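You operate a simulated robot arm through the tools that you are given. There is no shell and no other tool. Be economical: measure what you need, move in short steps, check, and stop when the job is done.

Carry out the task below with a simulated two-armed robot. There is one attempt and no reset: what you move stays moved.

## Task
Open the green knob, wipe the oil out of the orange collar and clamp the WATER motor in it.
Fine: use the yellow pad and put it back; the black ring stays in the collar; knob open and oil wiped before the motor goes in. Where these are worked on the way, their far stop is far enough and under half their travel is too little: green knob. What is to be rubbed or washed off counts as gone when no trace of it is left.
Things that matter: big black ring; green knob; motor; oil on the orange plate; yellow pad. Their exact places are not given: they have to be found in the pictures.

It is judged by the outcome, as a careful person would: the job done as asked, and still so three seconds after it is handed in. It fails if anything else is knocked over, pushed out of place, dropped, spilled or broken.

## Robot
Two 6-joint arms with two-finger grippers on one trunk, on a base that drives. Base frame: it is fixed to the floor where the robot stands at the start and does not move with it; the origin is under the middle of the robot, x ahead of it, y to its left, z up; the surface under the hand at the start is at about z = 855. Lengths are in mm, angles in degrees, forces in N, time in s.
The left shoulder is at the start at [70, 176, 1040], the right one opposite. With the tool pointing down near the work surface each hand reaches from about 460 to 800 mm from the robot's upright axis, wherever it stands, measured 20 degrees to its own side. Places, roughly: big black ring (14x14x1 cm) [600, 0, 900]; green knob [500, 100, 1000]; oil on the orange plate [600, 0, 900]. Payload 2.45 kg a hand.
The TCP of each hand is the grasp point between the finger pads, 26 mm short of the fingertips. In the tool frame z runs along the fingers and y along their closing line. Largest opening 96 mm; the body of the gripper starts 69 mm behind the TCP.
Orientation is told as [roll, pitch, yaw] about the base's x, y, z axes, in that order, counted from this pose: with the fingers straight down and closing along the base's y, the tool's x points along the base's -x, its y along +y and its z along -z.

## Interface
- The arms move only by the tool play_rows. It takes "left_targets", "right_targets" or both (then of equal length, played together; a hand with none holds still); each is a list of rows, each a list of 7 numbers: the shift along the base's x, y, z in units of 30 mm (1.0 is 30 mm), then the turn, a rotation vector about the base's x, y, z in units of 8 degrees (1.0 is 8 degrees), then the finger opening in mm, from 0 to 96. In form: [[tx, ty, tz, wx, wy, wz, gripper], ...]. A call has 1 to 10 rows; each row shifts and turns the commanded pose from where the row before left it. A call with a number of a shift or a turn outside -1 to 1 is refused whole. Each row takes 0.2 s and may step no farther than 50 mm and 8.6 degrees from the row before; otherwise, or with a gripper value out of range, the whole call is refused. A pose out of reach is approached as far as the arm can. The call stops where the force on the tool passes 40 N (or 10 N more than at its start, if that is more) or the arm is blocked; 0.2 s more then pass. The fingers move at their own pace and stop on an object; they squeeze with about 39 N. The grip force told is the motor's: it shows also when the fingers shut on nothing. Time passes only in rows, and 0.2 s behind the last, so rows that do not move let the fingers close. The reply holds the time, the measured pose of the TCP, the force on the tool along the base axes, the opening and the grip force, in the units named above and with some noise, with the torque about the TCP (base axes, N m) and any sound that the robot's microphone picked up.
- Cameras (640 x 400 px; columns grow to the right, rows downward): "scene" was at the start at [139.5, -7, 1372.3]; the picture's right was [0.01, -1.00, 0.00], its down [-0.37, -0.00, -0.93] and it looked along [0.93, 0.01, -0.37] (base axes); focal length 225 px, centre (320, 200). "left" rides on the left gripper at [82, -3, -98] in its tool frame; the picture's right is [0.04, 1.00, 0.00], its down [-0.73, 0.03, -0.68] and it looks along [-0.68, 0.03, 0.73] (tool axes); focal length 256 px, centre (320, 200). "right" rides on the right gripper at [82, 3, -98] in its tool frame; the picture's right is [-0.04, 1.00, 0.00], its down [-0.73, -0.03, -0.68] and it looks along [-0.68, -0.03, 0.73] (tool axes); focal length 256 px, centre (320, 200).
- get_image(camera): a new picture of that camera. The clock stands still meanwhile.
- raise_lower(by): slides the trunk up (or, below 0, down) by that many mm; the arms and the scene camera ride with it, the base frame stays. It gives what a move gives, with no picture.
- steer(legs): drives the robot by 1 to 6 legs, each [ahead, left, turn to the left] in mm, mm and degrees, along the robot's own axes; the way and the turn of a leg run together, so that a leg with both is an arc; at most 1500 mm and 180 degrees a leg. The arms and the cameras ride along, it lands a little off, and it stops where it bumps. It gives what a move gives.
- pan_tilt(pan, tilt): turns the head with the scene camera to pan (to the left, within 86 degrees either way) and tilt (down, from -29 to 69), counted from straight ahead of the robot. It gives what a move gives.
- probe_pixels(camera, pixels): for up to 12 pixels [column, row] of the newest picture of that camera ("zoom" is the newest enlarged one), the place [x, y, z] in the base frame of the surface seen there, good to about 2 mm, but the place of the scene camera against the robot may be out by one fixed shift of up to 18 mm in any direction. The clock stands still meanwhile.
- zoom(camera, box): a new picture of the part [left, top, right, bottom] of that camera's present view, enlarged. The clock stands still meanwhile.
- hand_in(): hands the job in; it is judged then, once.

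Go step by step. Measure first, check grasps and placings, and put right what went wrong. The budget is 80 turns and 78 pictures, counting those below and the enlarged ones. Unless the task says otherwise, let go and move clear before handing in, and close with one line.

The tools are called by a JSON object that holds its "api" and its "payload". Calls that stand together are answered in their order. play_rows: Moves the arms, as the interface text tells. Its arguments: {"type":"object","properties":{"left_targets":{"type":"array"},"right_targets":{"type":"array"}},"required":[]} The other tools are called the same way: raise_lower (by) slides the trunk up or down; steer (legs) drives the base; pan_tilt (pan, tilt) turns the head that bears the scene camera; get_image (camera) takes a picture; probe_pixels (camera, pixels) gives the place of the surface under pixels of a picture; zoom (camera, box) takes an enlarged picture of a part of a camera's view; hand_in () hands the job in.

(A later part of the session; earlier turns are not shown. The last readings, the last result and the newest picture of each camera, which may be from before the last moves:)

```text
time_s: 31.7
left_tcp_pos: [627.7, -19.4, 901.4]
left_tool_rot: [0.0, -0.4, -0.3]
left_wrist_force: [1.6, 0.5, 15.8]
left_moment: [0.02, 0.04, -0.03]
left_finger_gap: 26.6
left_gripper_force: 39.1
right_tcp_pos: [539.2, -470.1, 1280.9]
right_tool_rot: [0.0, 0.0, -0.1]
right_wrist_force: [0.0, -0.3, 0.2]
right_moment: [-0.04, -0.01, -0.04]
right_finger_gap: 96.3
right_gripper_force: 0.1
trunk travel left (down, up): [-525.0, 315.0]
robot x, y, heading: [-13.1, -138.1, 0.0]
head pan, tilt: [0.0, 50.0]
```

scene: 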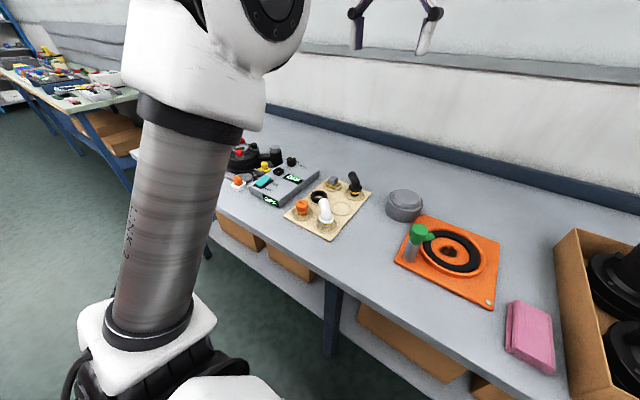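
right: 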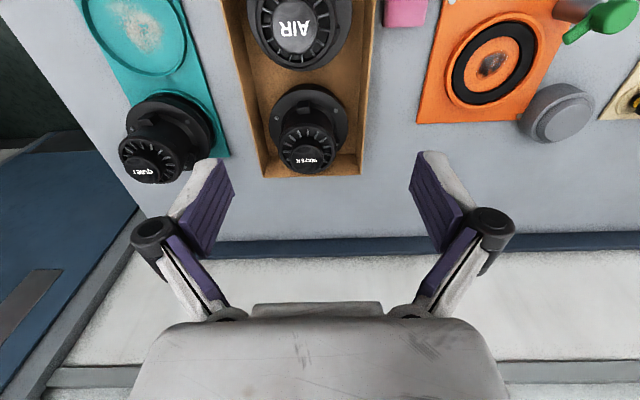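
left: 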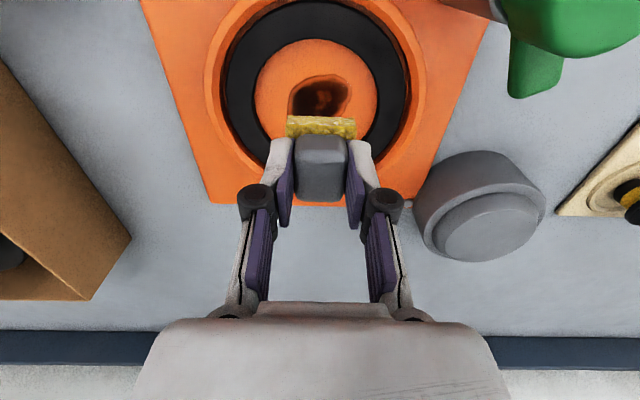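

The pad presses with 16 N. I'll wipe in overlapping strokes inside the ring.

{"api": "play_rows", "payload": {"left_targets": [[0.23, -0.4, 0, 0, 0, 0, 18], [-0.8, 0, 0, 0, 0, 0, 18], [0, 0.27, 0, 0, 0, 0, 18], [0.8, 0, 0, 0, 0, 0, 18], [0, 0.27, 0, 0, 0, 0, 18], [-0.8, 0, 0, 0, 0, 0, 18], [0, 0.27, 0, 0, 0, 0, 18], [0.8, 0, 0, 0, 0, 0, 18], [-0.4, -0.4, 0, 0, 0, 0, 18]]}}

{"api": "play_rows", "payload": {"left_targets": [[0.4, -0.4, 0, 0, 0, 0, 18], [0, 0.8, 0, 0, 0, 0, 18], [-0.27, 0, 0, 0, 0, 0, 18], [0, -0.8, 0, 0, 0, 0, 18], [-0.27, 0, 0, 0, 0, 0, 18], [0, 0.8, 0, 0, 0, 0, 18], [-0.27, 0, 0, 0, 0, 0, 18], [0, -0.8, 0, 0, 0, 0, 18], [0.4, 0.4, 0, 0, 0, 0, 18]]}}

{"api": "play_rows", "payload": {"left_targets": [[0, 0, 0.7, 0, 0, 0, 18], [0, 0, 1, 0, 0, 0, 18], [0.6, 0.4, 1, 0, 0, 0, 18], [1, 0.4, 0.5, 0, 0, 0, 18], [1, 0.4, 0, 0, 0, 0, 18]]}}

{"api": "get_image", "payload": {"camera": "left"}}

{"api": "zoom", "payload": {"camera": "scene", "box": [220, 120, 330, 200]}}

```text
time_s: 33.7
left_tcp_pos: [621.2, -18.8, 901.1]
left_tool_rot: [0.1, -0.3, -0.1]
left_wrist_force: [3.4, 6.6, 19.2]
left_moment: [0.23, -0.15, -0.01]
left_finger_gap: 26.6
left_gripper_force: 38.9
right_tcp_pos: [539.5, -469.7, 1280.0]
right_tool_rot: [-0.1, 0.0, -0.1]
right_wrist_force: [0.1, -0.6, 0.4]
right_moment: [0.02, -0.01, -0.01]
right_finger_gap: 95.9
right_gripper_force: 0.1
trunk travel left (down, up): [-525.0, 315.0]
robot x, y, heading: [-6.2, -133.7, 0.0]
head pan, tilt: [0.0, 50.0]
```

```text
time_s: 35.7
left_tcp_pos: [621.3, -18.2, 900.5]
left_tool_rot: [0.1, -0.1, -0.3]
left_wrist_force: [-3.6, -7.4, 16.6]
left_moment: [-0.27, 0.1, -0.02]
left_finger_gap: 26.8
left_gripper_force: 39.2
right_tcp_pos: [539.7, -470.9, 1278.1]
right_tool_rot: [0.1, -0.1, -0.2]
right_wrist_force: [0.0, 0.1, 0.4]
right_moment: [0.0, 0.0, 0.01]
right_finger_gap: 95.8
right_gripper_force: 0.0
trunk travel left (down, up): [-525.0, 315.0]
robot x, y, heading: [-12.8, -137.0, -0.4]
head pan, tilt: [0.0, 50.0]
```

```text
time_s: 36.9
left_tcp_pos: [703.7, 18.6, 990.6]
left_tool_rot: [0.0, 0.1, -0.3]
left_wrist_force: [0.8, 0.2, -0.2]
left_moment: [-0.02, 0.05, 0.01]
left_finger_gap: 26.6
left_gripper_force: 38.8
right_tcp_pos: [543.0, -468.9, 1278.3]
right_tool_rot: [0.0, 0.2, -0.2]
right_wrist_force: [0.2, 0.5, 0.3]
right_moment: [0.0, 0.02, -0.01]
right_finger_gap: 95.7
right_gripper_force: 0.0
trunk travel left (down, up): [-525.0, 315.0]
robot x, y, heading: [-12.0, -134.4, -0.5]
head pan, tilt: [0.0, 50.0]
```

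```text
45 pictures are left
```

left: 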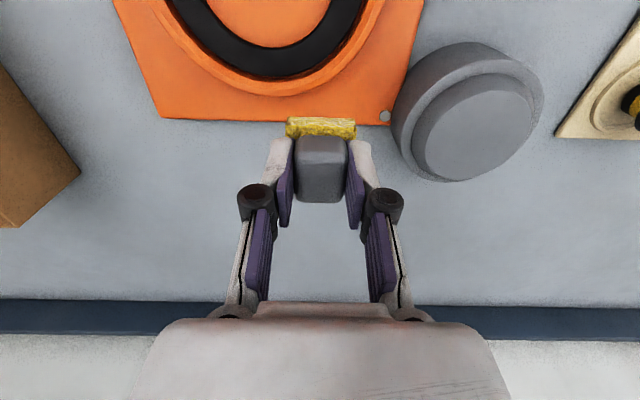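

```text
5.00 times, centred on (275, 160) of scene
```

zoom: 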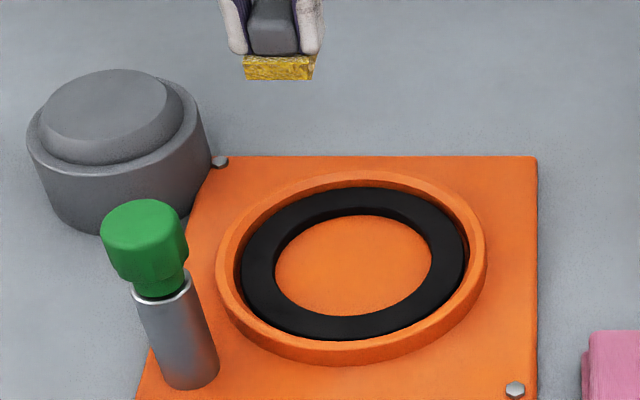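

The oil is gone and the ring is in place. I'll lift the pad and drive back left to the board.

{"api": "play_rows", "payload": {"left_targets": [[0, 0.5, 1, 0, 0, 0, 18], [0, 1, 1, 0, 0, 0, 18], [0, 1, 0.5, 0, 0, 0, 18]]}}

{"api": "steer", "payload": {"legs": [[0, 290, 0]]}}

{"api": "get_image", "payload": {"camera": "left"}}

```text
time_s: 37.7
left_tcp_pos: [701.2, 93.9, 1071.0]
left_tool_rot: [0.0, -0.1, -0.3]
left_wrist_force: [-0.2, -0.5, -0.3]
left_moment: [-0.03, 0.01, 0.03]
left_finger_gap: 26.6
left_gripper_force: 38.8
right_tcp_pos: [541.3, -467.3, 1279.2]
right_tool_rot: [-0.1, 0.0, -0.1]
right_wrist_force: [0.1, 0.2, 0.0]
right_moment: [0.0, 0.03, 0.04]
right_finger_gap: 96.1
right_gripper_force: 0.1
trunk travel left (down, up): [-525.0, 315.0]
robot x, y, heading: [-12.6, -133.3, -0.0]
head pan, tilt: [0.0, 50.0]
```

```text
time_s: 39.7
left_tcp_pos: [704.8, 376.3, 1069.3]
left_tool_rot: [-0.1, 0.0, -0.7]
left_wrist_force: [0.4, -0.3, -0.6]
left_moment: [0.0, 0.01, -0.02]
left_finger_gap: 26.8
left_gripper_force: 39.0
right_tcp_pos: [540.2, -185.0, 1277.5]
right_tool_rot: [0.0, -0.1, -0.6]
right_wrist_force: [0.2, 0.4, 0.4]
right_moment: [-0.04, -0.02, -0.02]
right_finger_gap: 95.8
right_gripper_force: 0.1
trunk travel left (down, up): [-525.0, 315.0]
robot x, y, heading: [-9.4, 151.7, -0.5]
head pan, tilt: [0.0, 50.0]
```

```text
43 pictures are left
```

left: 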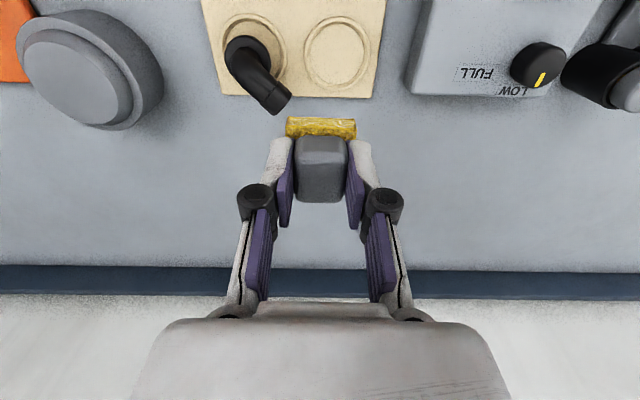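

The empty recess is at (337,55). I'll return the pad to (696,394.5), lowering it in two stages.

{"api": "play_rows", "payload": {"left_targets": [[-0.28, 0.6, 0, 0, 0, 0.08, 18], [0, 0, -1, 0, 0, 0, 18], [0, 0, -1, 0, 0, 0, 18], [0, 0, -1, 0, 0, 0, 18], [0, 0, -1, 0, 0, 0, 18], [0, 0, -0.6, 0, 0, 0, 18]]}}

{"api": "get_image", "payload": {"camera": "left"}}

```text
time_s: 41.1
left_tcp_pos: [696.5, 392.9, 932.0]
left_tool_rot: [0.0, -0.1, -0.1]
left_wrist_force: [0.5, 0.2, -0.5]
left_moment: [-0.03, 0.0, 0.0]
left_finger_gap: 26.7
left_gripper_force: 39.2
right_tcp_pos: [540.8, -185.9, 1278.6]
right_tool_rot: [-0.1, 0.1, -0.5]
right_wrist_force: [0.6, 0.1, -0.3]
right_moment: [0.0, 0.03, -0.02]
right_finger_gap: 95.9
right_gripper_force: 0.0
trunk travel left (down, up): [-525.0, 315.0]
robot x, y, heading: [-9.6, 150.8, -0.2]
head pan, tilt: [0.0, 50.0]
```

```text
42 pictures are left
```

left: 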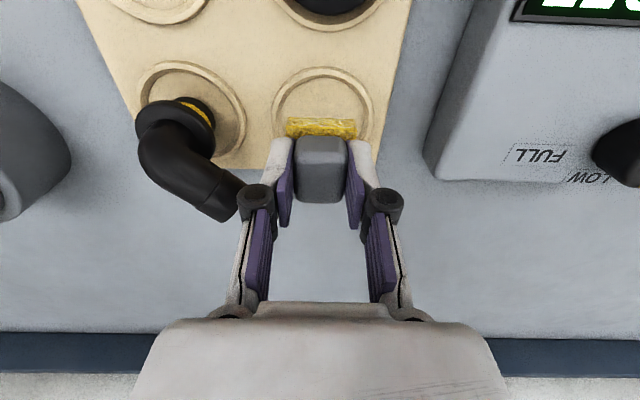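

The pad is lined up over its recess. I'll lower it to contact, open slightly, and rise.

{"api": "play_rows", "payload": {"left_targets": [[0, 0.04, -0.5, 0, 0, 0, 18], [0, 0, -0.35, 0, 0, 0, 18], [0, 0, -0.2, 0, 0, 0, 18], [0, 0, -0.08, 0, 0, 0, 18], [0, 0, 0, 0, 0, 0, 18], [0, 0, 0, 0, 0, 0, 36], [0, 0, 0, 0, 0, 0, 38], [0, 0, 0.5, 0, 0, 0, 38], [0, 0, 1, 0, 0, 0, 38], [0, 0, 1, 0, 0, 0, 38]]}}

{"api": "get_image", "payload": {"camera": "left"}}

```text
time_s: 43.3
left_tcp_pos: [696.8, 395.1, 972.8]
left_tool_rot: [0.1, 0.0, 0.0]
left_wrist_force: [-0.3, -0.5, 0.8]
left_moment: [0.04, 0.01, -0.01]
left_finger_gap: 38.2
left_gripper_force: 0.0
right_tcp_pos: [539.5, -184.4, 1278.5]
right_tool_rot: [0.0, 0.1, -0.6]
right_wrist_force: [-0.6, 0.0, 0.2]
right_moment: [0.01, -0.02, -0.03]
right_finger_gap: 96.0
right_gripper_force: 0.1
trunk travel left (down, up): [-525.0, 315.0]
robot x, y, heading: [-10.1, 154.6, -0.5]
head pan, tilt: [0.0, 50.0]
```

```text
41 pictures are left
```

left: 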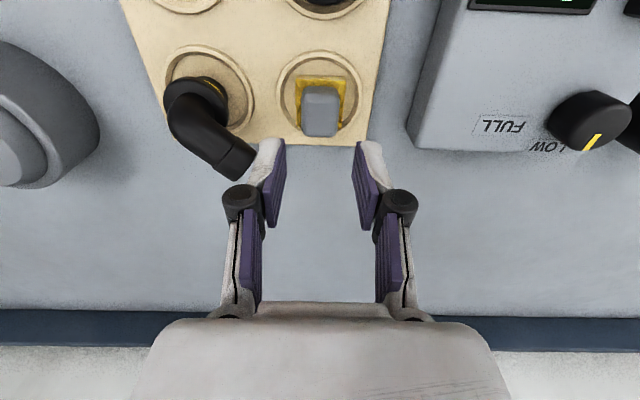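

The pad is back in its recess, at (320,110). I'll raise the left hand and drive right so the right hand can reach the WATER motor.

{"api": "play_rows", "payload": {"left_targets": [[0, 0, 1, 0, 0, 0, 60], [0, 0, 1, 0, 0, 0, 96], [0, 0, 1, 0, 0, 0, 96], [0, 0, 1, 0, 0, 0, 96], [0, 0, 1, 0, 0, 0, 96], [-1, 0, 1, 0, 0, 0, 96], [-1, 0, 1, 0, 0, 0, 96], [-1, 0, 1, 0, 0, 0, 96]]}}

{"api": "steer", "payload": {"legs": [[10, -270, 0.5]]}}

{"api": "get_image", "payload": {"camera": "right"}}

{"api": "pan_tilt", "payload": {"pan": -15, "tilt": 35}}

{"api": "zoom", "payload": {"camera": "scene", "box": [330, 130, 490, 250]}}

```text
time_s: 45.1
left_tcp_pos: [616.9, 396.9, 1209.0]
left_tool_rot: [0.1, 0.0, -0.1]
left_wrist_force: [-0.1, 0.6, -0.1]
left_moment: [0.0, -0.01, 0.02]
left_finger_gap: 96.0
left_gripper_force: 0.1
left hand out of reach, approached as far as the arm can: row 5, 6
right_tcp_pos: [540.0, -185.0, 1278.8]
right_tool_rot: [0.0, 0.0, -0.6]
right_wrist_force: [0.3, -1.4, 0.5]
right_moment: [-0.02, 0.01, -0.01]
right_finger_gap: 96.0
right_gripper_force: 0.1
trunk travel left (down, up): [-525.0, 315.0]
robot x, y, heading: [-11.4, 155.7, -0.7]
head pan, tilt: [0.0, 50.0]
```

```text
time_s: 47.0
left_tcp_pos: [624.4, 133.2, 1209.7]
left_tool_rot: [-0.1, 0.1, 0.3]
left_wrist_force: [0.4, 0.4, -0.1]
left_moment: [0.03, -0.01, -0.03]
left_finger_gap: 95.8
left_gripper_force: 0.1
right_tcp_pos: [551.6, -447.6, 1278.7]
right_tool_rot: [0.0, -0.1, -0.1]
right_wrist_force: [-0.3, 0.2, -0.6]
right_moment: [0.01, 0.0, 0.0]
right_finger_gap: 96.1
right_gripper_force: 0.1
trunk travel left (down, up): [-525.0, 315.0]
robot x, y, heading: [-5.0, -117.0, -0.2]
head pan, tilt: [0.0, 50.0]
```

```text
40 pictures are left
```

right: 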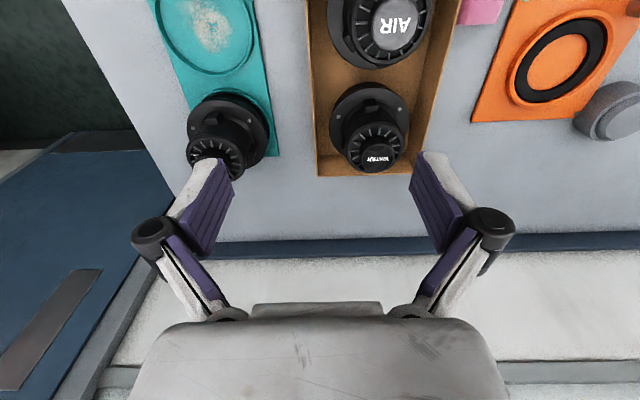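

```text
time_s: 47.7
left_tcp_pos: [624.2, 132.2, 1210.2]
left_tool_rot: [0.0, -0.1, 0.3]
left_wrist_force: [0.5, -0.5, 1.1]
left_moment: [-0.01, -0.01, 0.02]
left_finger_gap: 96.1
left_gripper_force: 0.1
right_tcp_pos: [550.4, -449.2, 1278.2]
right_tool_rot: [-0.1, -0.1, -0.2]
right_wrist_force: [-0.4, -0.2, -0.4]
right_moment: [0.02, -0.02, 0.03]
right_finger_gap: 96.0
right_gripper_force: 0.1
trunk travel left (down, up): [-525.0, 315.0]
robot x, y, heading: [-4.9, -114.7, -0.1]
head pan, tilt: [-15.0, 35.0]
```

```text
3.33 times, centred on (410, 190) of scene
```

zoom: 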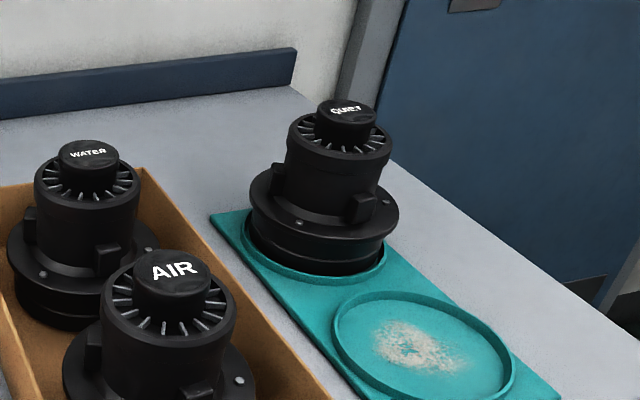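

The WATER motor has a cap about 50 mm wide on top, near (687,-369,1025), and lugs at the robot side and left. I'll bring the right hand over it for a closer measure.

{"api": "play_rows", "payload": {"right_targets": [[0.7, 0.444, -0.77, 0, 0, 0, 96], [0.7, 0.444, -0.77, 0, 0, 0, 96], [0.7, 0.444, -0.77, 0, 0, 0, 96], [0.7, 0.444, -0.77, 0, 0, 0, 96], [0.7, 0.444, -0.77, 0, 0, 0, 96], [0.2, 0.444, 0, 0, 0, 0, 96]]}}

{"api": "get_image", "payload": {"camera": "right"}}

```text
time_s: 49.1
left_tcp_pos: [623.7, 132.8, 1209.1]
left_tool_rot: [-0.1, 0.0, 0.3]
left_wrist_force: [1.0, 0.3, 0.4]
left_moment: [0.01, 0.03, 0.01]
left_finger_gap: 96.2
left_gripper_force: 0.1
right_tcp_pos: [662.3, -369.7, 1164.0]
right_tool_rot: [-0.1, 0.0, -0.2]
right_wrist_force: [0.3, -0.2, 0.1]
right_moment: [0.01, -0.02, 0.0]
right_finger_gap: 96.1
right_gripper_force: 0.1
trunk travel left (down, up): [-525.0, 315.0]
robot x, y, heading: [1.2, -116.0, -0.4]
head pan, tilt: [-15.0, 35.0]
```

```text
38 pictures are left
```

right: 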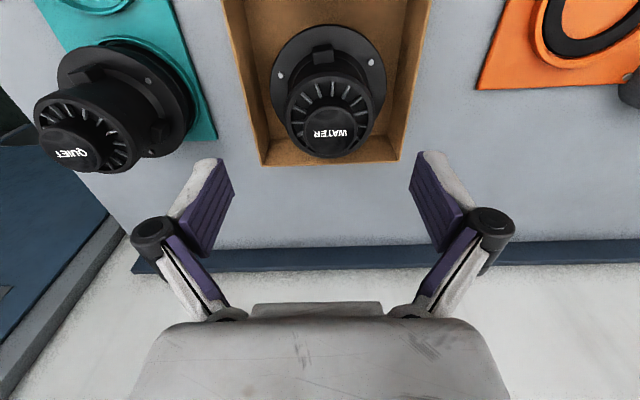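

{"api": "zoom", "payload": {"camera": "right", "box": [220, 0, 440, 180]}}

{"api": "probe_pixels", "payload": {"camera": "zoom", "pixels": [[315, 375], [260, 380], [375, 380], [315, 335], [315, 415], [315, 300], [205, 330], [425, 300], [155, 210], [475, 200], [310, 75], [310, 180]]}}

{"api": "probe_pixels", "payload": {"camera": "right", "pixels": [[262, 165], [400, 160], [395, 100], [250, 100], [420, 10], [275, 100], [385, 90], [325, 25], [322, 55], [352, 55], [280, 75], [371, 61]]}}

```text
2.22 times, centred on (330, 90) of right
```

zoom: 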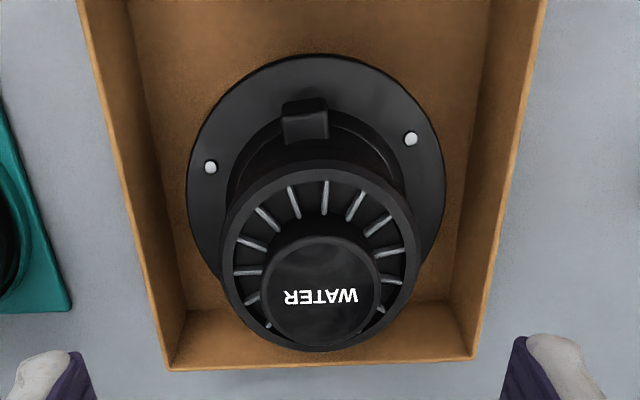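

```text
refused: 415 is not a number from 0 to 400
```

```text
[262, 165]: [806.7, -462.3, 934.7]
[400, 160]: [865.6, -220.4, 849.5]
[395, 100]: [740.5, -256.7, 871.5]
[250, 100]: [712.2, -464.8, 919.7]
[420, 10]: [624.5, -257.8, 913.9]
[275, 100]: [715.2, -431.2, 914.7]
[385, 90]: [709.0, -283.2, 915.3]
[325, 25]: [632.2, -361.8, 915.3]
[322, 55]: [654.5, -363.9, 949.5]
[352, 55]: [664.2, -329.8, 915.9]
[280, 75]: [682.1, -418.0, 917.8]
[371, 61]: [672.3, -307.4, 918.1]
```

{"api": "probe_pixels", "payload": {"camera": "zoom", "pixels": [[320, 280], [266, 285], [376, 285], [320, 250], [320, 325], [320, 170], [230, 270], [410, 270], [320, 340], [190, 190], [442, 190], [310, 58]]}}

```text
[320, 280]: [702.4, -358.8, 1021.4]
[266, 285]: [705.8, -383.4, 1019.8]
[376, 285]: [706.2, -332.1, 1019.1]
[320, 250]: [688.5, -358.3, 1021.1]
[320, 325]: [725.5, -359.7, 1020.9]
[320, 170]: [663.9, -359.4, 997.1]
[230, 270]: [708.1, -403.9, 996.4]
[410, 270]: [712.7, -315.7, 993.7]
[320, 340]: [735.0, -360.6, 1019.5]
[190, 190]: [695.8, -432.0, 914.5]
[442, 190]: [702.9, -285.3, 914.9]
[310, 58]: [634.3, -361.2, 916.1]
```

The motor axis is at (708,-358.5). The cap is about 55 mm wide with its top at z 1021, the fins/rim are at 997, and the flange is at z 915 with radius 75. I'll descend so the tips stop just above the fins and close.

{"api": "play_rows", "payload": {"right_targets": [[0.5, 0.13, -0.9, 0, 0, 0, 84], [0.5, 0.12, -0.9, 0, 0, 0, 84], [0.54, 0.12, -0.9, 0, 0, 0, 84], [0, 0, -0.7, 0, 0, 0, 84], [0, 0, 0, 0, 0, 0, 84]]}}

{"api": "get_image", "payload": {"camera": "right"}}

```text
time_s: 50.3
left_tcp_pos: [623.5, 131.3, 1210.7]
left_tool_rot: [0.1, 0.0, 0.2]
left_wrist_force: [-0.1, 0.5, -0.2]
left_moment: [0.01, 0.0, 0.01]
left_finger_gap: 96.1
left_gripper_force: 0.0
right_tcp_pos: [709.0, -357.0, 1060.3]
right_tool_rot: [0.1, 0.0, -0.2]
right_wrist_force: [-0.7, -0.1, 0.3]
right_moment: [0.01, -0.02, -0.01]
right_finger_gap: 84.0
right_gripper_force: 0.0
trunk travel left (down, up): [-525.0, 315.0]
robot x, y, heading: [0.7, -111.3, -0.5]
head pan, tilt: [-15.0, 35.0]
```

```text
36 pictures are left
```

right: 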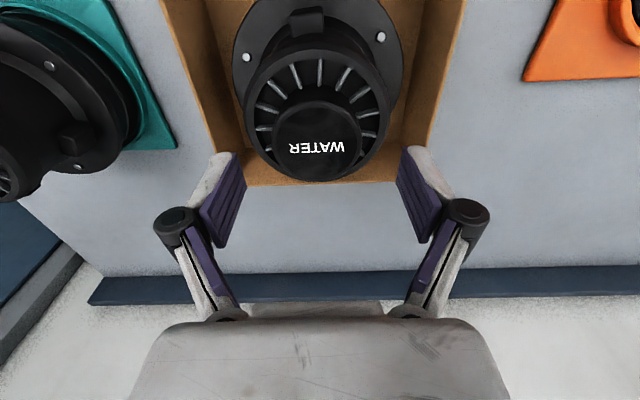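

The cap at (317,140) is centred between the fingers. I'll descend to z 1026 and close.

{"api": "play_rows", "payload": {"right_targets": [[0, -0.04, -0.5, 0, 0, 0, 84], [0, 0, -0.4, 0, 0, 0, 84], [0, 0, -0.24, 0, 0, 0, 84], [0, 0, 0, 0, 0, 0, 45], [0, 0, 0, 0, 0, 0, 45], [0, 0, 0, 0, 0, 0, 45]]}}

{"api": "get_image", "payload": {"camera": "right"}}

```text
time_s: 51.7
left_tcp_pos: [623.4, 133.0, 1210.0]
left_tool_rot: [0.1, -0.1, 0.3]
left_wrist_force: [-0.5, -0.2, 0.5]
left_moment: [0.0, 0.03, -0.02]
left_finger_gap: 95.9
left_gripper_force: 0.0
right_tcp_pos: [706.6, -360.8, 1027.7]
right_tool_rot: [0.0, -0.1, -0.1]
right_wrist_force: [6.5, -4.9, 10.4]
right_moment: [-0.12, -0.08, -0.08]
right_finger_gap: 55.6
right_gripper_force: 39.2
trunk travel left (down, up): [-525.0, 315.0]
robot x, y, heading: [-0.4, -117.8, -0.1]
head pan, tilt: [-15.0, 35.0]
```

```text
35 pictures are left
```

right: 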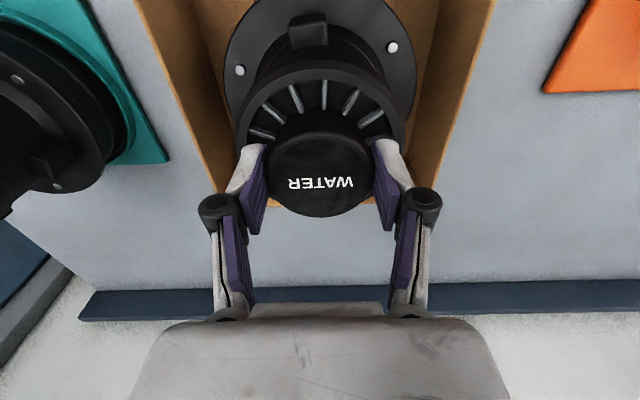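

The cap is gripped at 55.6 mm. I'll lift it gently and check that it holds.

{"api": "play_rows", "payload": {"right_targets": [[0, 0, 0.2, 0, 0, 0, 45], [0, 0, 0.4, 0, 0, 0, 45], [0, 0, 0.6, 0, 0, 0, 45], [0, 0, 0.6, 0, 0, 0, 45]]}}

{"api": "get_image", "payload": {"camera": "right"}}

```text
time_s: 52.7
left_tcp_pos: [625.6, 132.0, 1207.4]
left_tool_rot: [0.1, 0.1, 0.4]
left_wrist_force: [0.3, -0.3, 0.0]
left_moment: [-0.01, 0.0, -0.02]
left_finger_gap: 95.9
left_gripper_force: 0.1
right_tcp_pos: [710.7, -360.3, 1078.1]
right_tool_rot: [0.0, 0.2, -0.2]
right_wrist_force: [0.4, -0.2, -11.0]
right_moment: [-0.03, 0.02, 0.01]
right_finger_gap: 55.6
right_gripper_force: 38.6
trunk travel left (down, up): [-525.0, 315.0]
robot x, y, heading: [-2.1, -116.6, -0.2]
head pan, tilt: [-15.0, 35.0]
```

```text
34 pictures are left
```

right: 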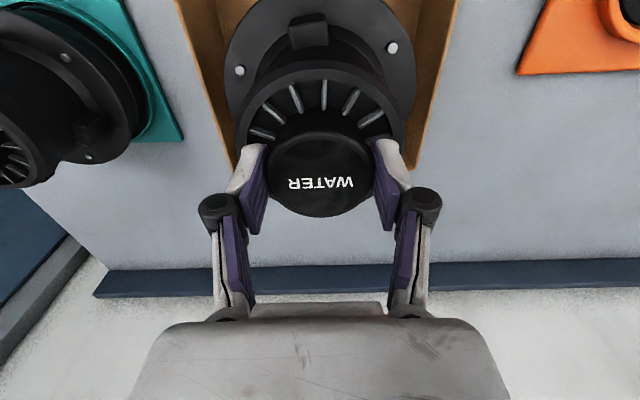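

The motor hangs steady at 11 N. I'll lift it well above the box wall, then drive left toward the collar.

{"api": "play_rows", "payload": {"right_targets": [[0, 0, 0.8, 0, 0, 0, 45], [0, 0, 0.8, 0, 0, 0, 45], [0, 0, 0.8, 0, 0, 0, 45]]}}

{"api": "steer", "payload": {"legs": [[0, 290, 0.2]]}}

{"api": "get_image", "payload": {"camera": "right"}}

{"api": "get_image", "payload": {"camera": "scene"}}

```text
time_s: 53.5
left_tcp_pos: [626.1, 132.0, 1208.2]
left_tool_rot: [0.2, 0.2, 0.3]
left_wrist_force: [0.4, -0.1, -0.5]
left_moment: [0.0, 0.03, 0.03]
left_finger_gap: 96.3
left_gripper_force: 0.0
right_tcp_pos: [691.5, -360.5, 1130.3]
right_tool_rot: [-0.1, 0.3, -0.2]
right_wrist_force: [0.8, 0.3, -11.5]
right_moment: [-0.01, 0.03, 0.01]
right_finger_gap: 55.5
right_gripper_force: 39.1
right hand out of reach, approached as far as the arm can: row 1, 2, 3
trunk travel left (down, up): [-525.0, 315.0]
robot x, y, heading: [-0.2, -117.3, -0.3]
head pan, tilt: [-15.0, 35.0]
```

```text
time_s: 55.5
left_tcp_pos: [626.7, 422.1, 1209.0]
left_tool_rot: [0.2, 0.0, 0.4]
left_wrist_force: [-0.7, 1.0, -0.3]
left_moment: [0.02, 0.01, 0.02]
left_finger_gap: 95.9
left_gripper_force: 0.0
right_tcp_pos: [691.6, -70.1, 1130.5]
right_tool_rot: [-0.1, 0.1, -0.2]
right_wrist_force: [-0.5, 0.5, -12.0]
right_moment: [0.01, 0.01, 0.02]
right_finger_gap: 55.6
right_gripper_force: 38.7
trunk travel left (down, up): [-525.0, 315.0]
robot x, y, heading: [0.4, 174.8, -0.3]
head pan, tilt: [-15.0, 35.0]
```

```text
33 pictures are left
```

right: 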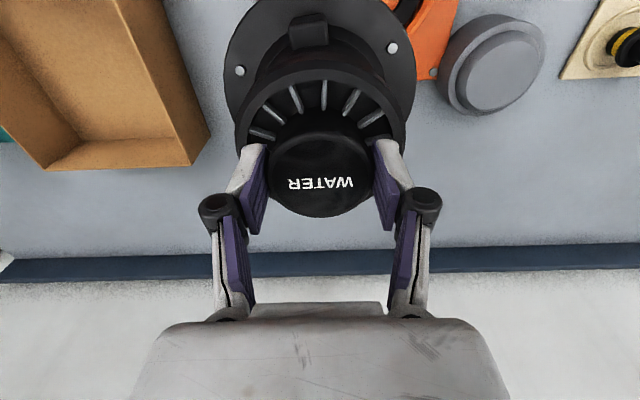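

```text
32 pictures are left
```

scene: 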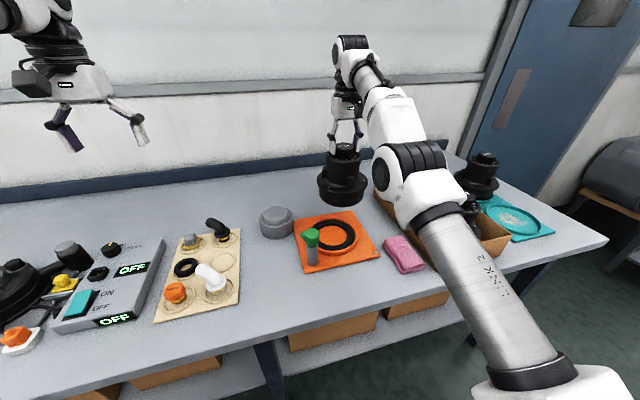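

The motor is held beside the collar at (692,-70,1130). I need the collar centre precisely, so I'll bring the left hand's camera to look at it, and zoom on the motor's underside.

{"api": "play_rows", "payload": {"left_targets": [[-0.7, -1, 0, 0, 0, 0, 96], [-0.7, -1, 0, 0, 0, 0, 96], [-0.7, -1, 0, 0, 0, 0, 96], [-0.7, -1, 0, 0, 0, 0, 96], [-0.7, -1, 0, 0, 0, 0, 96], [-0.7, -1, 0, 0, 0, 0, 96], [-0.7, -1, 0, 0, 0, 0, 96]]}}

{"api": "get_image", "payload": {"camera": "left"}}

{"api": "zoom", "payload": {"camera": "scene", "box": [270, 120, 400, 280]}}

```text
time_s: 57.1
left_tcp_pos: [487.6, 231.0, 1220.6]
left_tool_rot: [-2.7, 0.5, 0.8]
left_wrist_force: [-0.1, 0.8, 0.7]
left_moment: [0.0, 0.01, 0.0]
left_finger_gap: 96.0
left_gripper_force: 0.0
left hand out of reach, approached as far as the arm can: row 7
right_tcp_pos: [690.5, -69.6, 1131.0]
right_tool_rot: [0.1, 0.1, -0.2]
right_wrist_force: [0.0, 0.8, -11.5]
right_moment: [-0.05, 0.03, -0.01]
right_finger_gap: 55.6
right_gripper_force: 38.8
trunk travel left (down, up): [-525.0, 315.0]
robot x, y, heading: [-1.9, 173.9, -0.3]
head pan, tilt: [-15.0, 35.0]
```

```text
31 pictures are left
```

left: 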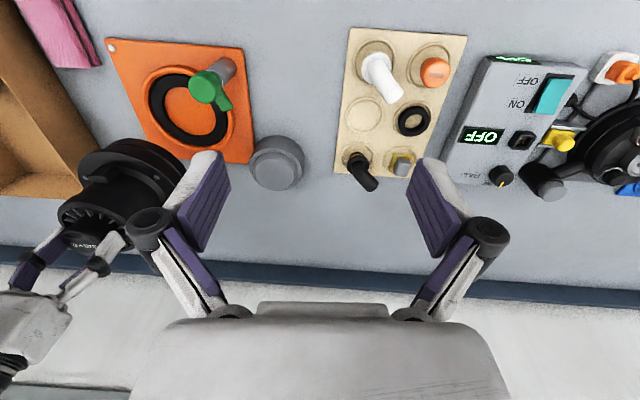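

```text
2.50 times, centred on (335, 200) of scene
```

zoom: 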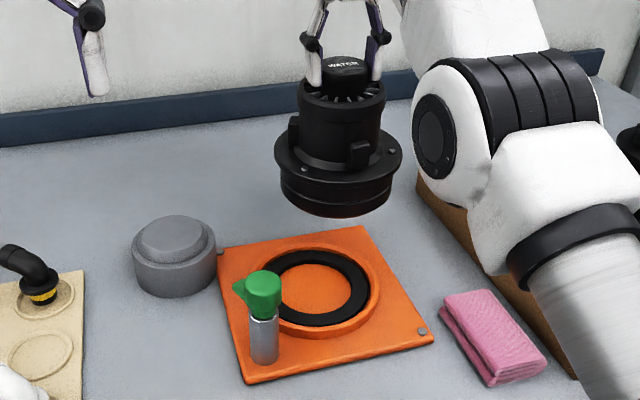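

I'll zoom in on the collar from the left camera and measure the rim and nose precisely.

{"api": "zoom", "payload": {"camera": "left", "box": [100, 30, 270, 170]}}

```text
2.86 times, centred on (185, 100) of left
```

zoom: 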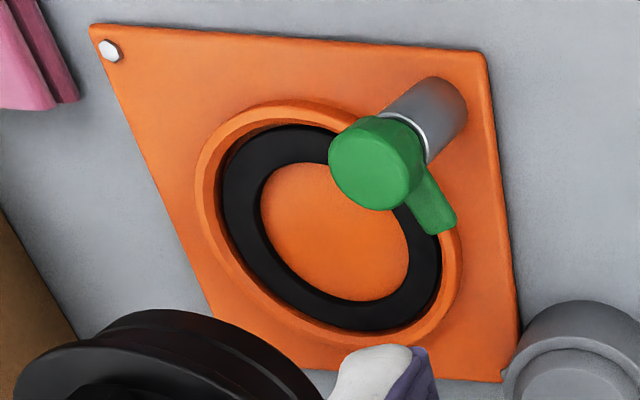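

{"api": "probe_pixels", "payload": {"camera": "zoom", "pixels": [[206, 165], [212, 200], [240, 270], [285, 316], [330, 337], [380, 339], [425, 315], [451, 270], [230, 125], [260, 112], [300, 106], [335, 113]]}}

{"api": "probe_pixels", "payload": {"camera": "zoom", "pixels": [[440, 228], [425, 228], [445, 215], [430, 185], [453, 222], [420, 205], [228, 190], [300, 130], [370, 325], [436, 280], [236, 160], [250, 260]]}}

```text
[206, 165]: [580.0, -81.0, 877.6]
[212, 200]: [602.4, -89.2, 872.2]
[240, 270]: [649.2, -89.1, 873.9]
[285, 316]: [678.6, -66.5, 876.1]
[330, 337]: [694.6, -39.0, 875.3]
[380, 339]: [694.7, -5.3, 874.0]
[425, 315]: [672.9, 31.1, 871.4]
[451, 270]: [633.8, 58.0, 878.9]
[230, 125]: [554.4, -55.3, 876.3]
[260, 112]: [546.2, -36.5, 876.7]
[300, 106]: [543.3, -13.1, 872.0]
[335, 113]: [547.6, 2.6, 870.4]
```

```text
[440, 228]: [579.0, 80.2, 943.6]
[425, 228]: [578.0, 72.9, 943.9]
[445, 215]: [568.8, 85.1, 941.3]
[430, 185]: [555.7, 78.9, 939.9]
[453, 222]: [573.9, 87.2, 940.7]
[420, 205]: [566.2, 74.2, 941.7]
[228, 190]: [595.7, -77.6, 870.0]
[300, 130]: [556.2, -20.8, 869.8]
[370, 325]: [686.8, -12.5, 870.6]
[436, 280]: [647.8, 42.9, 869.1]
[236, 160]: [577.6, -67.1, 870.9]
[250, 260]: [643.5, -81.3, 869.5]
```

Fitting the rim and ring edges puts the collar centre at (621,-17.5) with an inner radius of about 70, against the motor base's 65. I'll move the motor above it at z 1085 and measure the flange again.

{"api": "play_rows", "payload": {"right_targets": [[-0.5875, 0.433, -0.38, 0, 0, 0, 45], [-0.5875, 0.433, -0.38, 0, 0, 0, 45], [-0.5875, 0.433, -0.38, 0, 0, 0, 45], [-0.5875, 0.433, -0.38, 0, 0, 0, 45], [0, 0, 0, 0, 0, 0, 45]]}}

{"api": "get_image", "payload": {"camera": "right"}}

{"api": "get_image", "payload": {"camera": "left"}}

{"api": "probe_pixels", "payload": {"camera": "right", "pixels": [[240, 90], [410, 90], [238, 60], [408, 50], [260, 20], [385, 15], [245, 40], [398, 30], [320, 145], [320, 205], [275, 175], [370, 175]]}}

```text
time_s: 58.3
left_tcp_pos: [486.3, 230.6, 1223.4]
left_tool_rot: [-2.5, 0.0, 0.8]
left_wrist_force: [-0.4, 0.1, 0.1]
left_moment: [-0.02, 0.03, -0.02]
left_finger_gap: 95.9
left_gripper_force: 0.1
right_tcp_pos: [684.3, -15.9, 1131.5]
right_tool_rot: [0.0, 0.8, -0.1]
right_wrist_force: [0.6, -0.2, -11.5]
right_moment: [0.04, 0.03, 0.05]
right_finger_gap: 55.7
right_gripper_force: 39.2
right hand out of reach, approached as far as the arm can: row 1, 2, 3, 4
trunk travel left (down, up): [-525.0, 315.0]
robot x, y, heading: [-0.3, 174.4, -0.3]
head pan, tilt: [-15.0, 35.0]
```

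```text
28 pictures are left
```

right: 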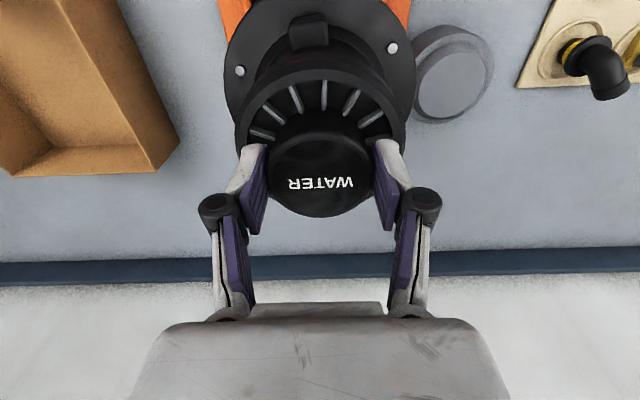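

```text
27 pictures are left
```

left: 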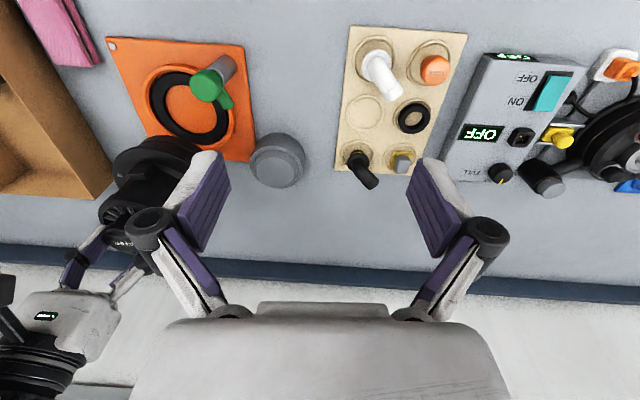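

```text
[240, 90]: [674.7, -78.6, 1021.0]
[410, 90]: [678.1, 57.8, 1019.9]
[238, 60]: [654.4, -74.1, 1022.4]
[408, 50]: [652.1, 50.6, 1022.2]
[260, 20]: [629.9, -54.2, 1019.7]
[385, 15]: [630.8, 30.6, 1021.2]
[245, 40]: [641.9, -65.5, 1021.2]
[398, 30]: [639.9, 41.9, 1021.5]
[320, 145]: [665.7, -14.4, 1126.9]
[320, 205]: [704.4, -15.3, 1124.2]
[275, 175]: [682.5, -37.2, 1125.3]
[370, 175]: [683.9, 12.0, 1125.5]
```

The right arm is stuck near the upper limit of its reach at (684,-16,1131). Raising the trunk by 120 puts the work lower relative to the shoulder, and I'll then lower the arm itself.

{"api": "raise_lower", "payload": {"by": 120}}

{"api": "play_rows", "payload": {"right_targets": [[0, 0, -0.8, 0, 0, 0, 45], [0, 0, -0.8, 0, 0, 0, 45], [-0.3, 0, -0.8, 0, 0, 0, 45]]}}

```text
time_s: 59.8
left_tcp_pos: [487.7, 230.7, 1341.6]
left_tool_rot: [-2.5, 0.1, 0.9]
left_wrist_force: [0.3, 0.5, 1.0]
left_moment: [0.02, -0.02, 0.01]
left_finger_gap: 96.2
left_gripper_force: 0.1
right_tcp_pos: [686.3, -16.4, 1250.8]
right_tool_rot: [0.0, 0.7, -0.1]
right_wrist_force: [1.0, 0.7, -12.4]
right_moment: [-0.05, 0.04, -0.01]
right_finger_gap: 55.2
right_gripper_force: 39.2
trunk travel left (down, up): [-645.0, 195.0]
robot x, y, heading: [-0.8, 175.4, -0.1]
head pan, tilt: [-15.0, 35.0]
```

```text
time_s: 60.6
left_tcp_pos: [487.4, 230.6, 1341.5]
left_tool_rot: [-2.6, 0.2, 1.0]
left_wrist_force: [-0.2, 0.1, 0.6]
left_moment: [0.03, -0.02, -0.01]
left_finger_gap: 96.0
left_gripper_force: 0.1
right_tcp_pos: [687.0, -15.3, 1241.1]
right_tool_rot: [-0.2, 1.7, -0.2]
right_wrist_force: [-0.7, -0.6, -11.6]
right_moment: [0.01, -0.02, -0.02]
right_finger_gap: 55.5
right_gripper_force: 38.7
right hand out of reach, approached as far as the arm can: row 1, 2, 3
trunk travel left (down, up): [-645.0, 195.0]
robot x, y, heading: [2.7, 177.1, -0.1]
head pan, tilt: [-15.0, 35.0]
```

The solver seems stuck in a stretched pose. I'll command toward a pose like the one it held just after lifting (farther out and lower) to free it.

{"api": "play_rows", "payload": {"right_targets": [[0.8, -0.6, -0.2, 0, 0, 0, 45], [0.8, -0.6, 0, 0, 0, 0, 45], [0.6, -0.4, 0, 0, 0, 0, 45], [0, 0, 0, 0, 0, 0, 45]]}}

{"api": "get_image", "payload": {"camera": "scene"}}

```text
time_s: 61.6
left_tcp_pos: [487.4, 230.2, 1342.2]
left_tool_rot: [-2.5, 0.2, 0.9]
left_wrist_force: [0.3, 0.4, -0.5]
left_moment: [0.0, -0.01, -0.01]
left_finger_gap: 95.9
left_gripper_force: 0.1
right_tcp_pos: [704.3, -60.0, 1218.2]
right_tool_rot: [-0.1, 0.7, -0.2]
right_wrist_force: [0.4, 0.6, -12.3]
right_moment: [0.01, 0.02, 0.0]
right_finger_gap: 55.8
right_gripper_force: 38.7
right hand out of reach, approached as far as the arm can: row 1, 2, 3
trunk travel left (down, up): [-645.0, 195.0]
robot x, y, heading: [1.2, 174.0, -0.1]
head pan, tilt: [-15.0, 35.0]
```

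```text
26 pictures are left
```

scene: 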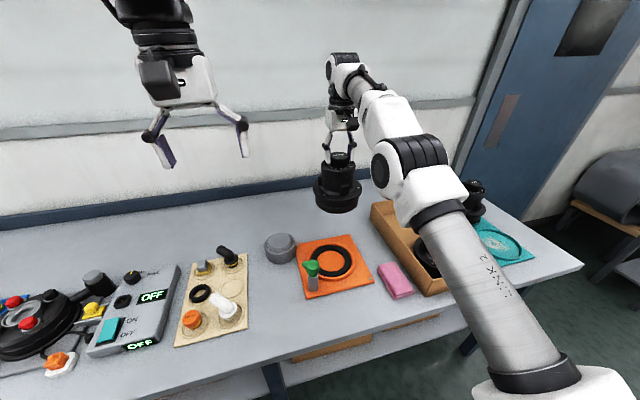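

The last row was no longer out of reach, so the arm is free. I'll move straight down in small steps from here.

{"api": "play_rows", "payload": {"right_targets": [[0, 0, -0.5, 0, 0, 0, 45], [0, 0, -0.5, 0, 0, 0, 45], [0, 0, -0.5, 0, 0, 0, 45], [0, 0, -0.5, 0, 0, 0, 45]]}}

```text
time_s: 62.6
left_tcp_pos: [487.8, 229.3, 1343.1]
left_tool_rot: [-2.5, 0.0, 0.8]
left_wrist_force: [0.1, 0.0, -0.5]
left_moment: [0.04, 0.0, 0.04]
left_finger_gap: 96.3
left_gripper_force: 0.0
right_tcp_pos: [703.7, -62.3, 1157.7]
right_tool_rot: [0.1, 0.6, -0.2]
right_wrist_force: [0.5, 0.0, -12.3]
right_moment: [0.0, 0.01, -0.01]
right_finger_gap: 55.7
right_gripper_force: 39.2
trunk travel left (down, up): [-645.0, 195.0]
robot x, y, heading: [1.8, 171.6, -0.1]
head pan, tilt: [-15.0, 35.0]
```

The arm moves freely again, at (704,-62,1158). I'll move over the collar and down to z 1098.

{"api": "play_rows", "payload": {"right_targets": [[-0.553, 0.283, -0.4, 0, -0.08, 0, 45], [-0.553, 0.283, -0.4, 0, 0, 0, 45], [-0.553, 0.283, -0.4, 0, 0, 0, 45], [-0.553, 0.283, -0.4, 0, 0, 0, 45], [-0.553, 0.283, -0.4, 0, 0, 0, 45], [0, 0, 0, 0, 0, 0, 45]]}}

{"api": "get_image", "payload": {"camera": "left"}}

{"api": "get_image", "payload": {"camera": "right"}}

```text
time_s: 64.0
left_tcp_pos: [487.6, 229.2, 1341.8]
left_tool_rot: [-2.5, 0.2, 0.9]
left_wrist_force: [-0.4, 0.6, 0.3]
left_moment: [-0.01, 0.0, -0.03]
left_finger_gap: 95.8
left_gripper_force: 0.0
right_tcp_pos: [621.1, -19.4, 1099.4]
right_tool_rot: [0.0, 0.1, -0.2]
right_wrist_force: [-0.2, -0.3, -11.9]
right_moment: [0.0, 0.0, 0.01]
right_finger_gap: 55.4
right_gripper_force: 38.9
trunk travel left (down, up): [-645.0, 195.0]
robot x, y, heading: [-6.4, 172.1, -0.4]
head pan, tilt: [-15.0, 35.0]
```

```text
25 pictures are left
```

left: 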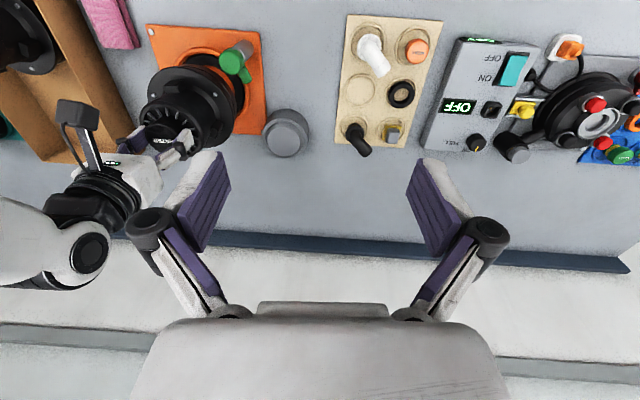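

```text
24 pictures are left
```

right: 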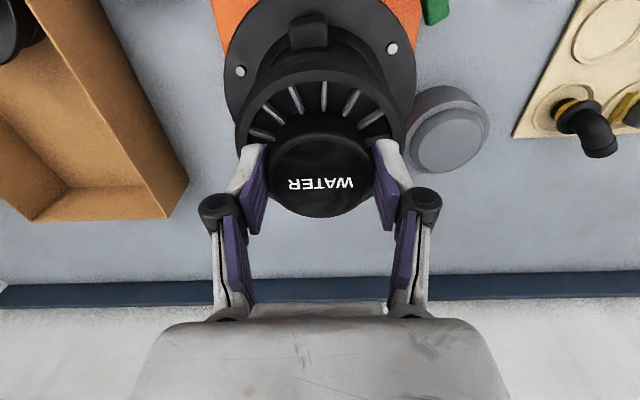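

I'll zoom from the right hand camera to find the flange's edges relative to the hand.

{"api": "zoom", "payload": {"camera": "right", "box": [215, 0, 430, 135]}}

{"api": "zoom", "payload": {"camera": "left", "box": [130, 20, 280, 160]}}

```text
2.96 times, centred on (322, 68) of right
```

zoom: 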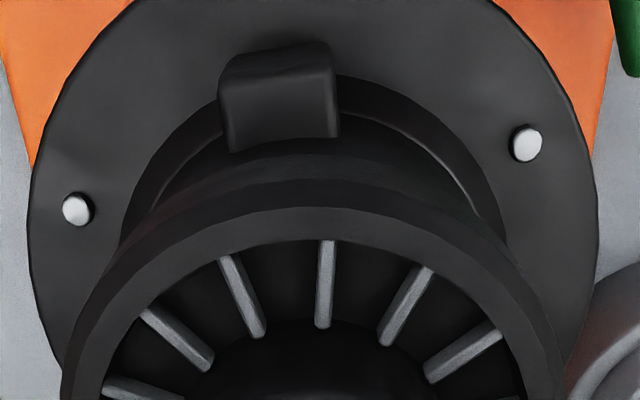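

```text
2.86 times, centred on (205, 90) of left
```

zoom: 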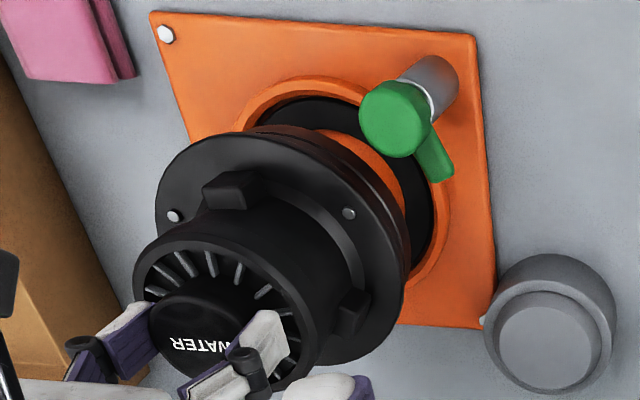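

{"api": "probe_pixels", "payload": {"camera": "right", "pixels": [[227, 75], [414, 70], [231, 45], [411, 45], [240, 26], [401, 26], [252, 10], [389, 10], [242, 71], [391, 49]]}}

{"api": "probe_pixels", "payload": {"camera": "zoom", "pixels": [[160, 190], [170, 160], [200, 140], [240, 134], [290, 150], [340, 185], [385, 250], [394, 290], [385, 335], [350, 360], [174, 216], [349, 214]]}}

```text
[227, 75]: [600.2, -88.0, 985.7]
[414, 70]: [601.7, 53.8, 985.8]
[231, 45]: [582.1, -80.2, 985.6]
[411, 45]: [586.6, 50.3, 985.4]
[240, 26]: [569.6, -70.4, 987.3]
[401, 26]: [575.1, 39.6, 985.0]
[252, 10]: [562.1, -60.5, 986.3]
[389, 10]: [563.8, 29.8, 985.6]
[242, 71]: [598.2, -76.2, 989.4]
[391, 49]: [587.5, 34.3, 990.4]
```

```text
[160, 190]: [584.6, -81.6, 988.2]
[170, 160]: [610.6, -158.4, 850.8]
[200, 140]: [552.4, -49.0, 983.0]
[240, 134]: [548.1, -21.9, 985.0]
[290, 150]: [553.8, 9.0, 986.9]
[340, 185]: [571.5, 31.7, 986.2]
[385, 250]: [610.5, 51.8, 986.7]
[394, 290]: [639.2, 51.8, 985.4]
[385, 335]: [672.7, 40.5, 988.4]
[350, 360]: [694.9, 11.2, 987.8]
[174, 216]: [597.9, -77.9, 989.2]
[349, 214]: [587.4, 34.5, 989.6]
```

The flange centre measures (622.5,-16.5) against the collar at (621,-17.5). I'll correct by (-1.5,-1) and lower in steps.

{"api": "play_rows", "payload": {"right_targets": [[-0.05, -0.03, -0.6, 0, 0, 0, 45], [0, 0, -0.5, 0, 0, 0, 45], [0, 0, -0.3, 0, 0, 0, 45], [0, 0, -0.2, 0, 0, 0, 45], [0, 0, 0, 0, 0, 0, 45]]}}

{"api": "zoom", "payload": {"camera": "left", "box": [130, 20, 280, 160]}}

{"api": "zoom", "payload": {"camera": "scene", "box": [270, 150, 400, 310]}}

```text
time_s: 65.2
left_tcp_pos: [488.3, 230.3, 1343.3]
left_tool_rot: [-2.5, 0.1, 0.9]
left_wrist_force: [-0.6, 0.6, 0.9]
left_moment: [0.01, -0.04, 0.02]
left_finger_gap: 96.2
left_gripper_force: 0.0
right_tcp_pos: [619.6, -17.1, 1051.7]
right_tool_rot: [0.0, -0.1, -0.4]
right_wrist_force: [-0.2, -0.1, -12.8]
right_moment: [0.0, 0.02, -0.02]
right_finger_gap: 55.5
right_gripper_force: 39.4
trunk travel left (down, up): [-645.0, 195.0]
robot x, y, heading: [-0.2, 174.8, -0.2]
head pan, tilt: [-15.0, 35.0]
```

```text
2.86 times, centred on (205, 90) of left
```

zoom: 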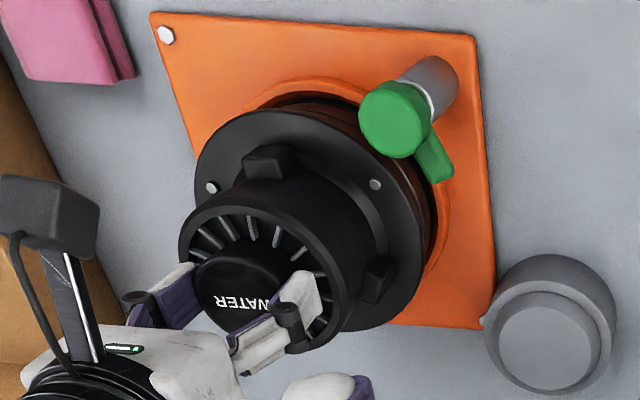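

```text
2.50 times, centred on (335, 230) of scene
```

zoom: 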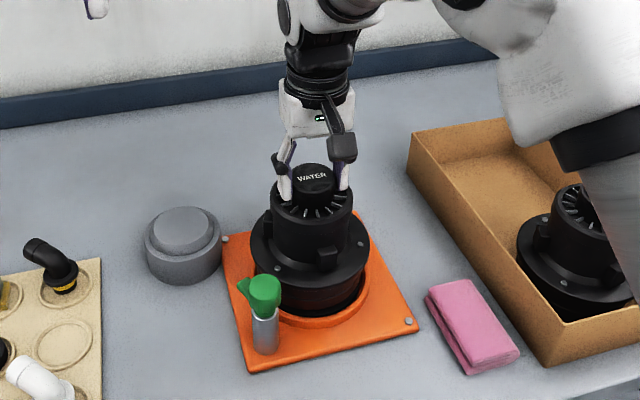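

The motor is just above the rim. I'll nudge y by -2.5 to re-centre and lower it onto the ring in small steps.

{"api": "play_rows", "payload": {"right_targets": [[0, -0.08, -0.1, 0, 0, 0, 45], [0, 0, -0.1, 0, 0, 0, 45], [0, 0, -0.1, 0, 0, 0, 45]]}}

{"api": "zoom", "payload": {"camera": "left", "box": [130, 20, 280, 160]}}

{"api": "probe_pixels", "payload": {"camera": "zoom", "pixels": [[212, 186], [376, 183], [330, 105], [280, 92], [400, 150], [240, 120]]}}

```text
time_s: 66.0
left_tcp_pos: [487.0, 229.5, 1341.8]
left_tool_rot: [-2.4, 0.1, 0.9]
left_wrist_force: [-0.6, -0.2, 0.1]
left_moment: [-0.02, 0.01, 0.02]
left_finger_gap: 96.1
left_gripper_force: 0.0
right_tcp_pos: [619.0, -20.9, 1040.7]
right_tool_rot: [0.1, 0.0, -0.2]
right_wrist_force: [0.7, -0.6, -11.9]
right_moment: [0.0, 0.06, -0.01]
right_finger_gap: 55.4
right_gripper_force: 39.2
trunk travel left (down, up): [-645.0, 195.0]
robot x, y, heading: [2.3, 171.5, -0.2]
head pan, tilt: [-15.0, 35.0]
```

```text
2.86 times, centred on (205, 90) of left
```

zoom: 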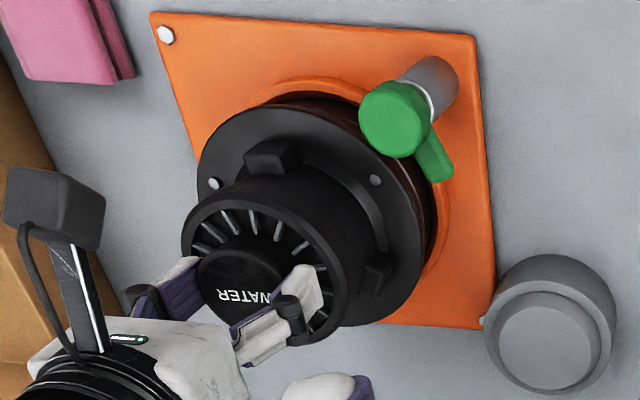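

```text
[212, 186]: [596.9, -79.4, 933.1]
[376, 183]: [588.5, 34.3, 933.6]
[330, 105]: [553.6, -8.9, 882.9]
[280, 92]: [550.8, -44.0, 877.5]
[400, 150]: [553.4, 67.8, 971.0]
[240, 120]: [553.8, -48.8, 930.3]
```

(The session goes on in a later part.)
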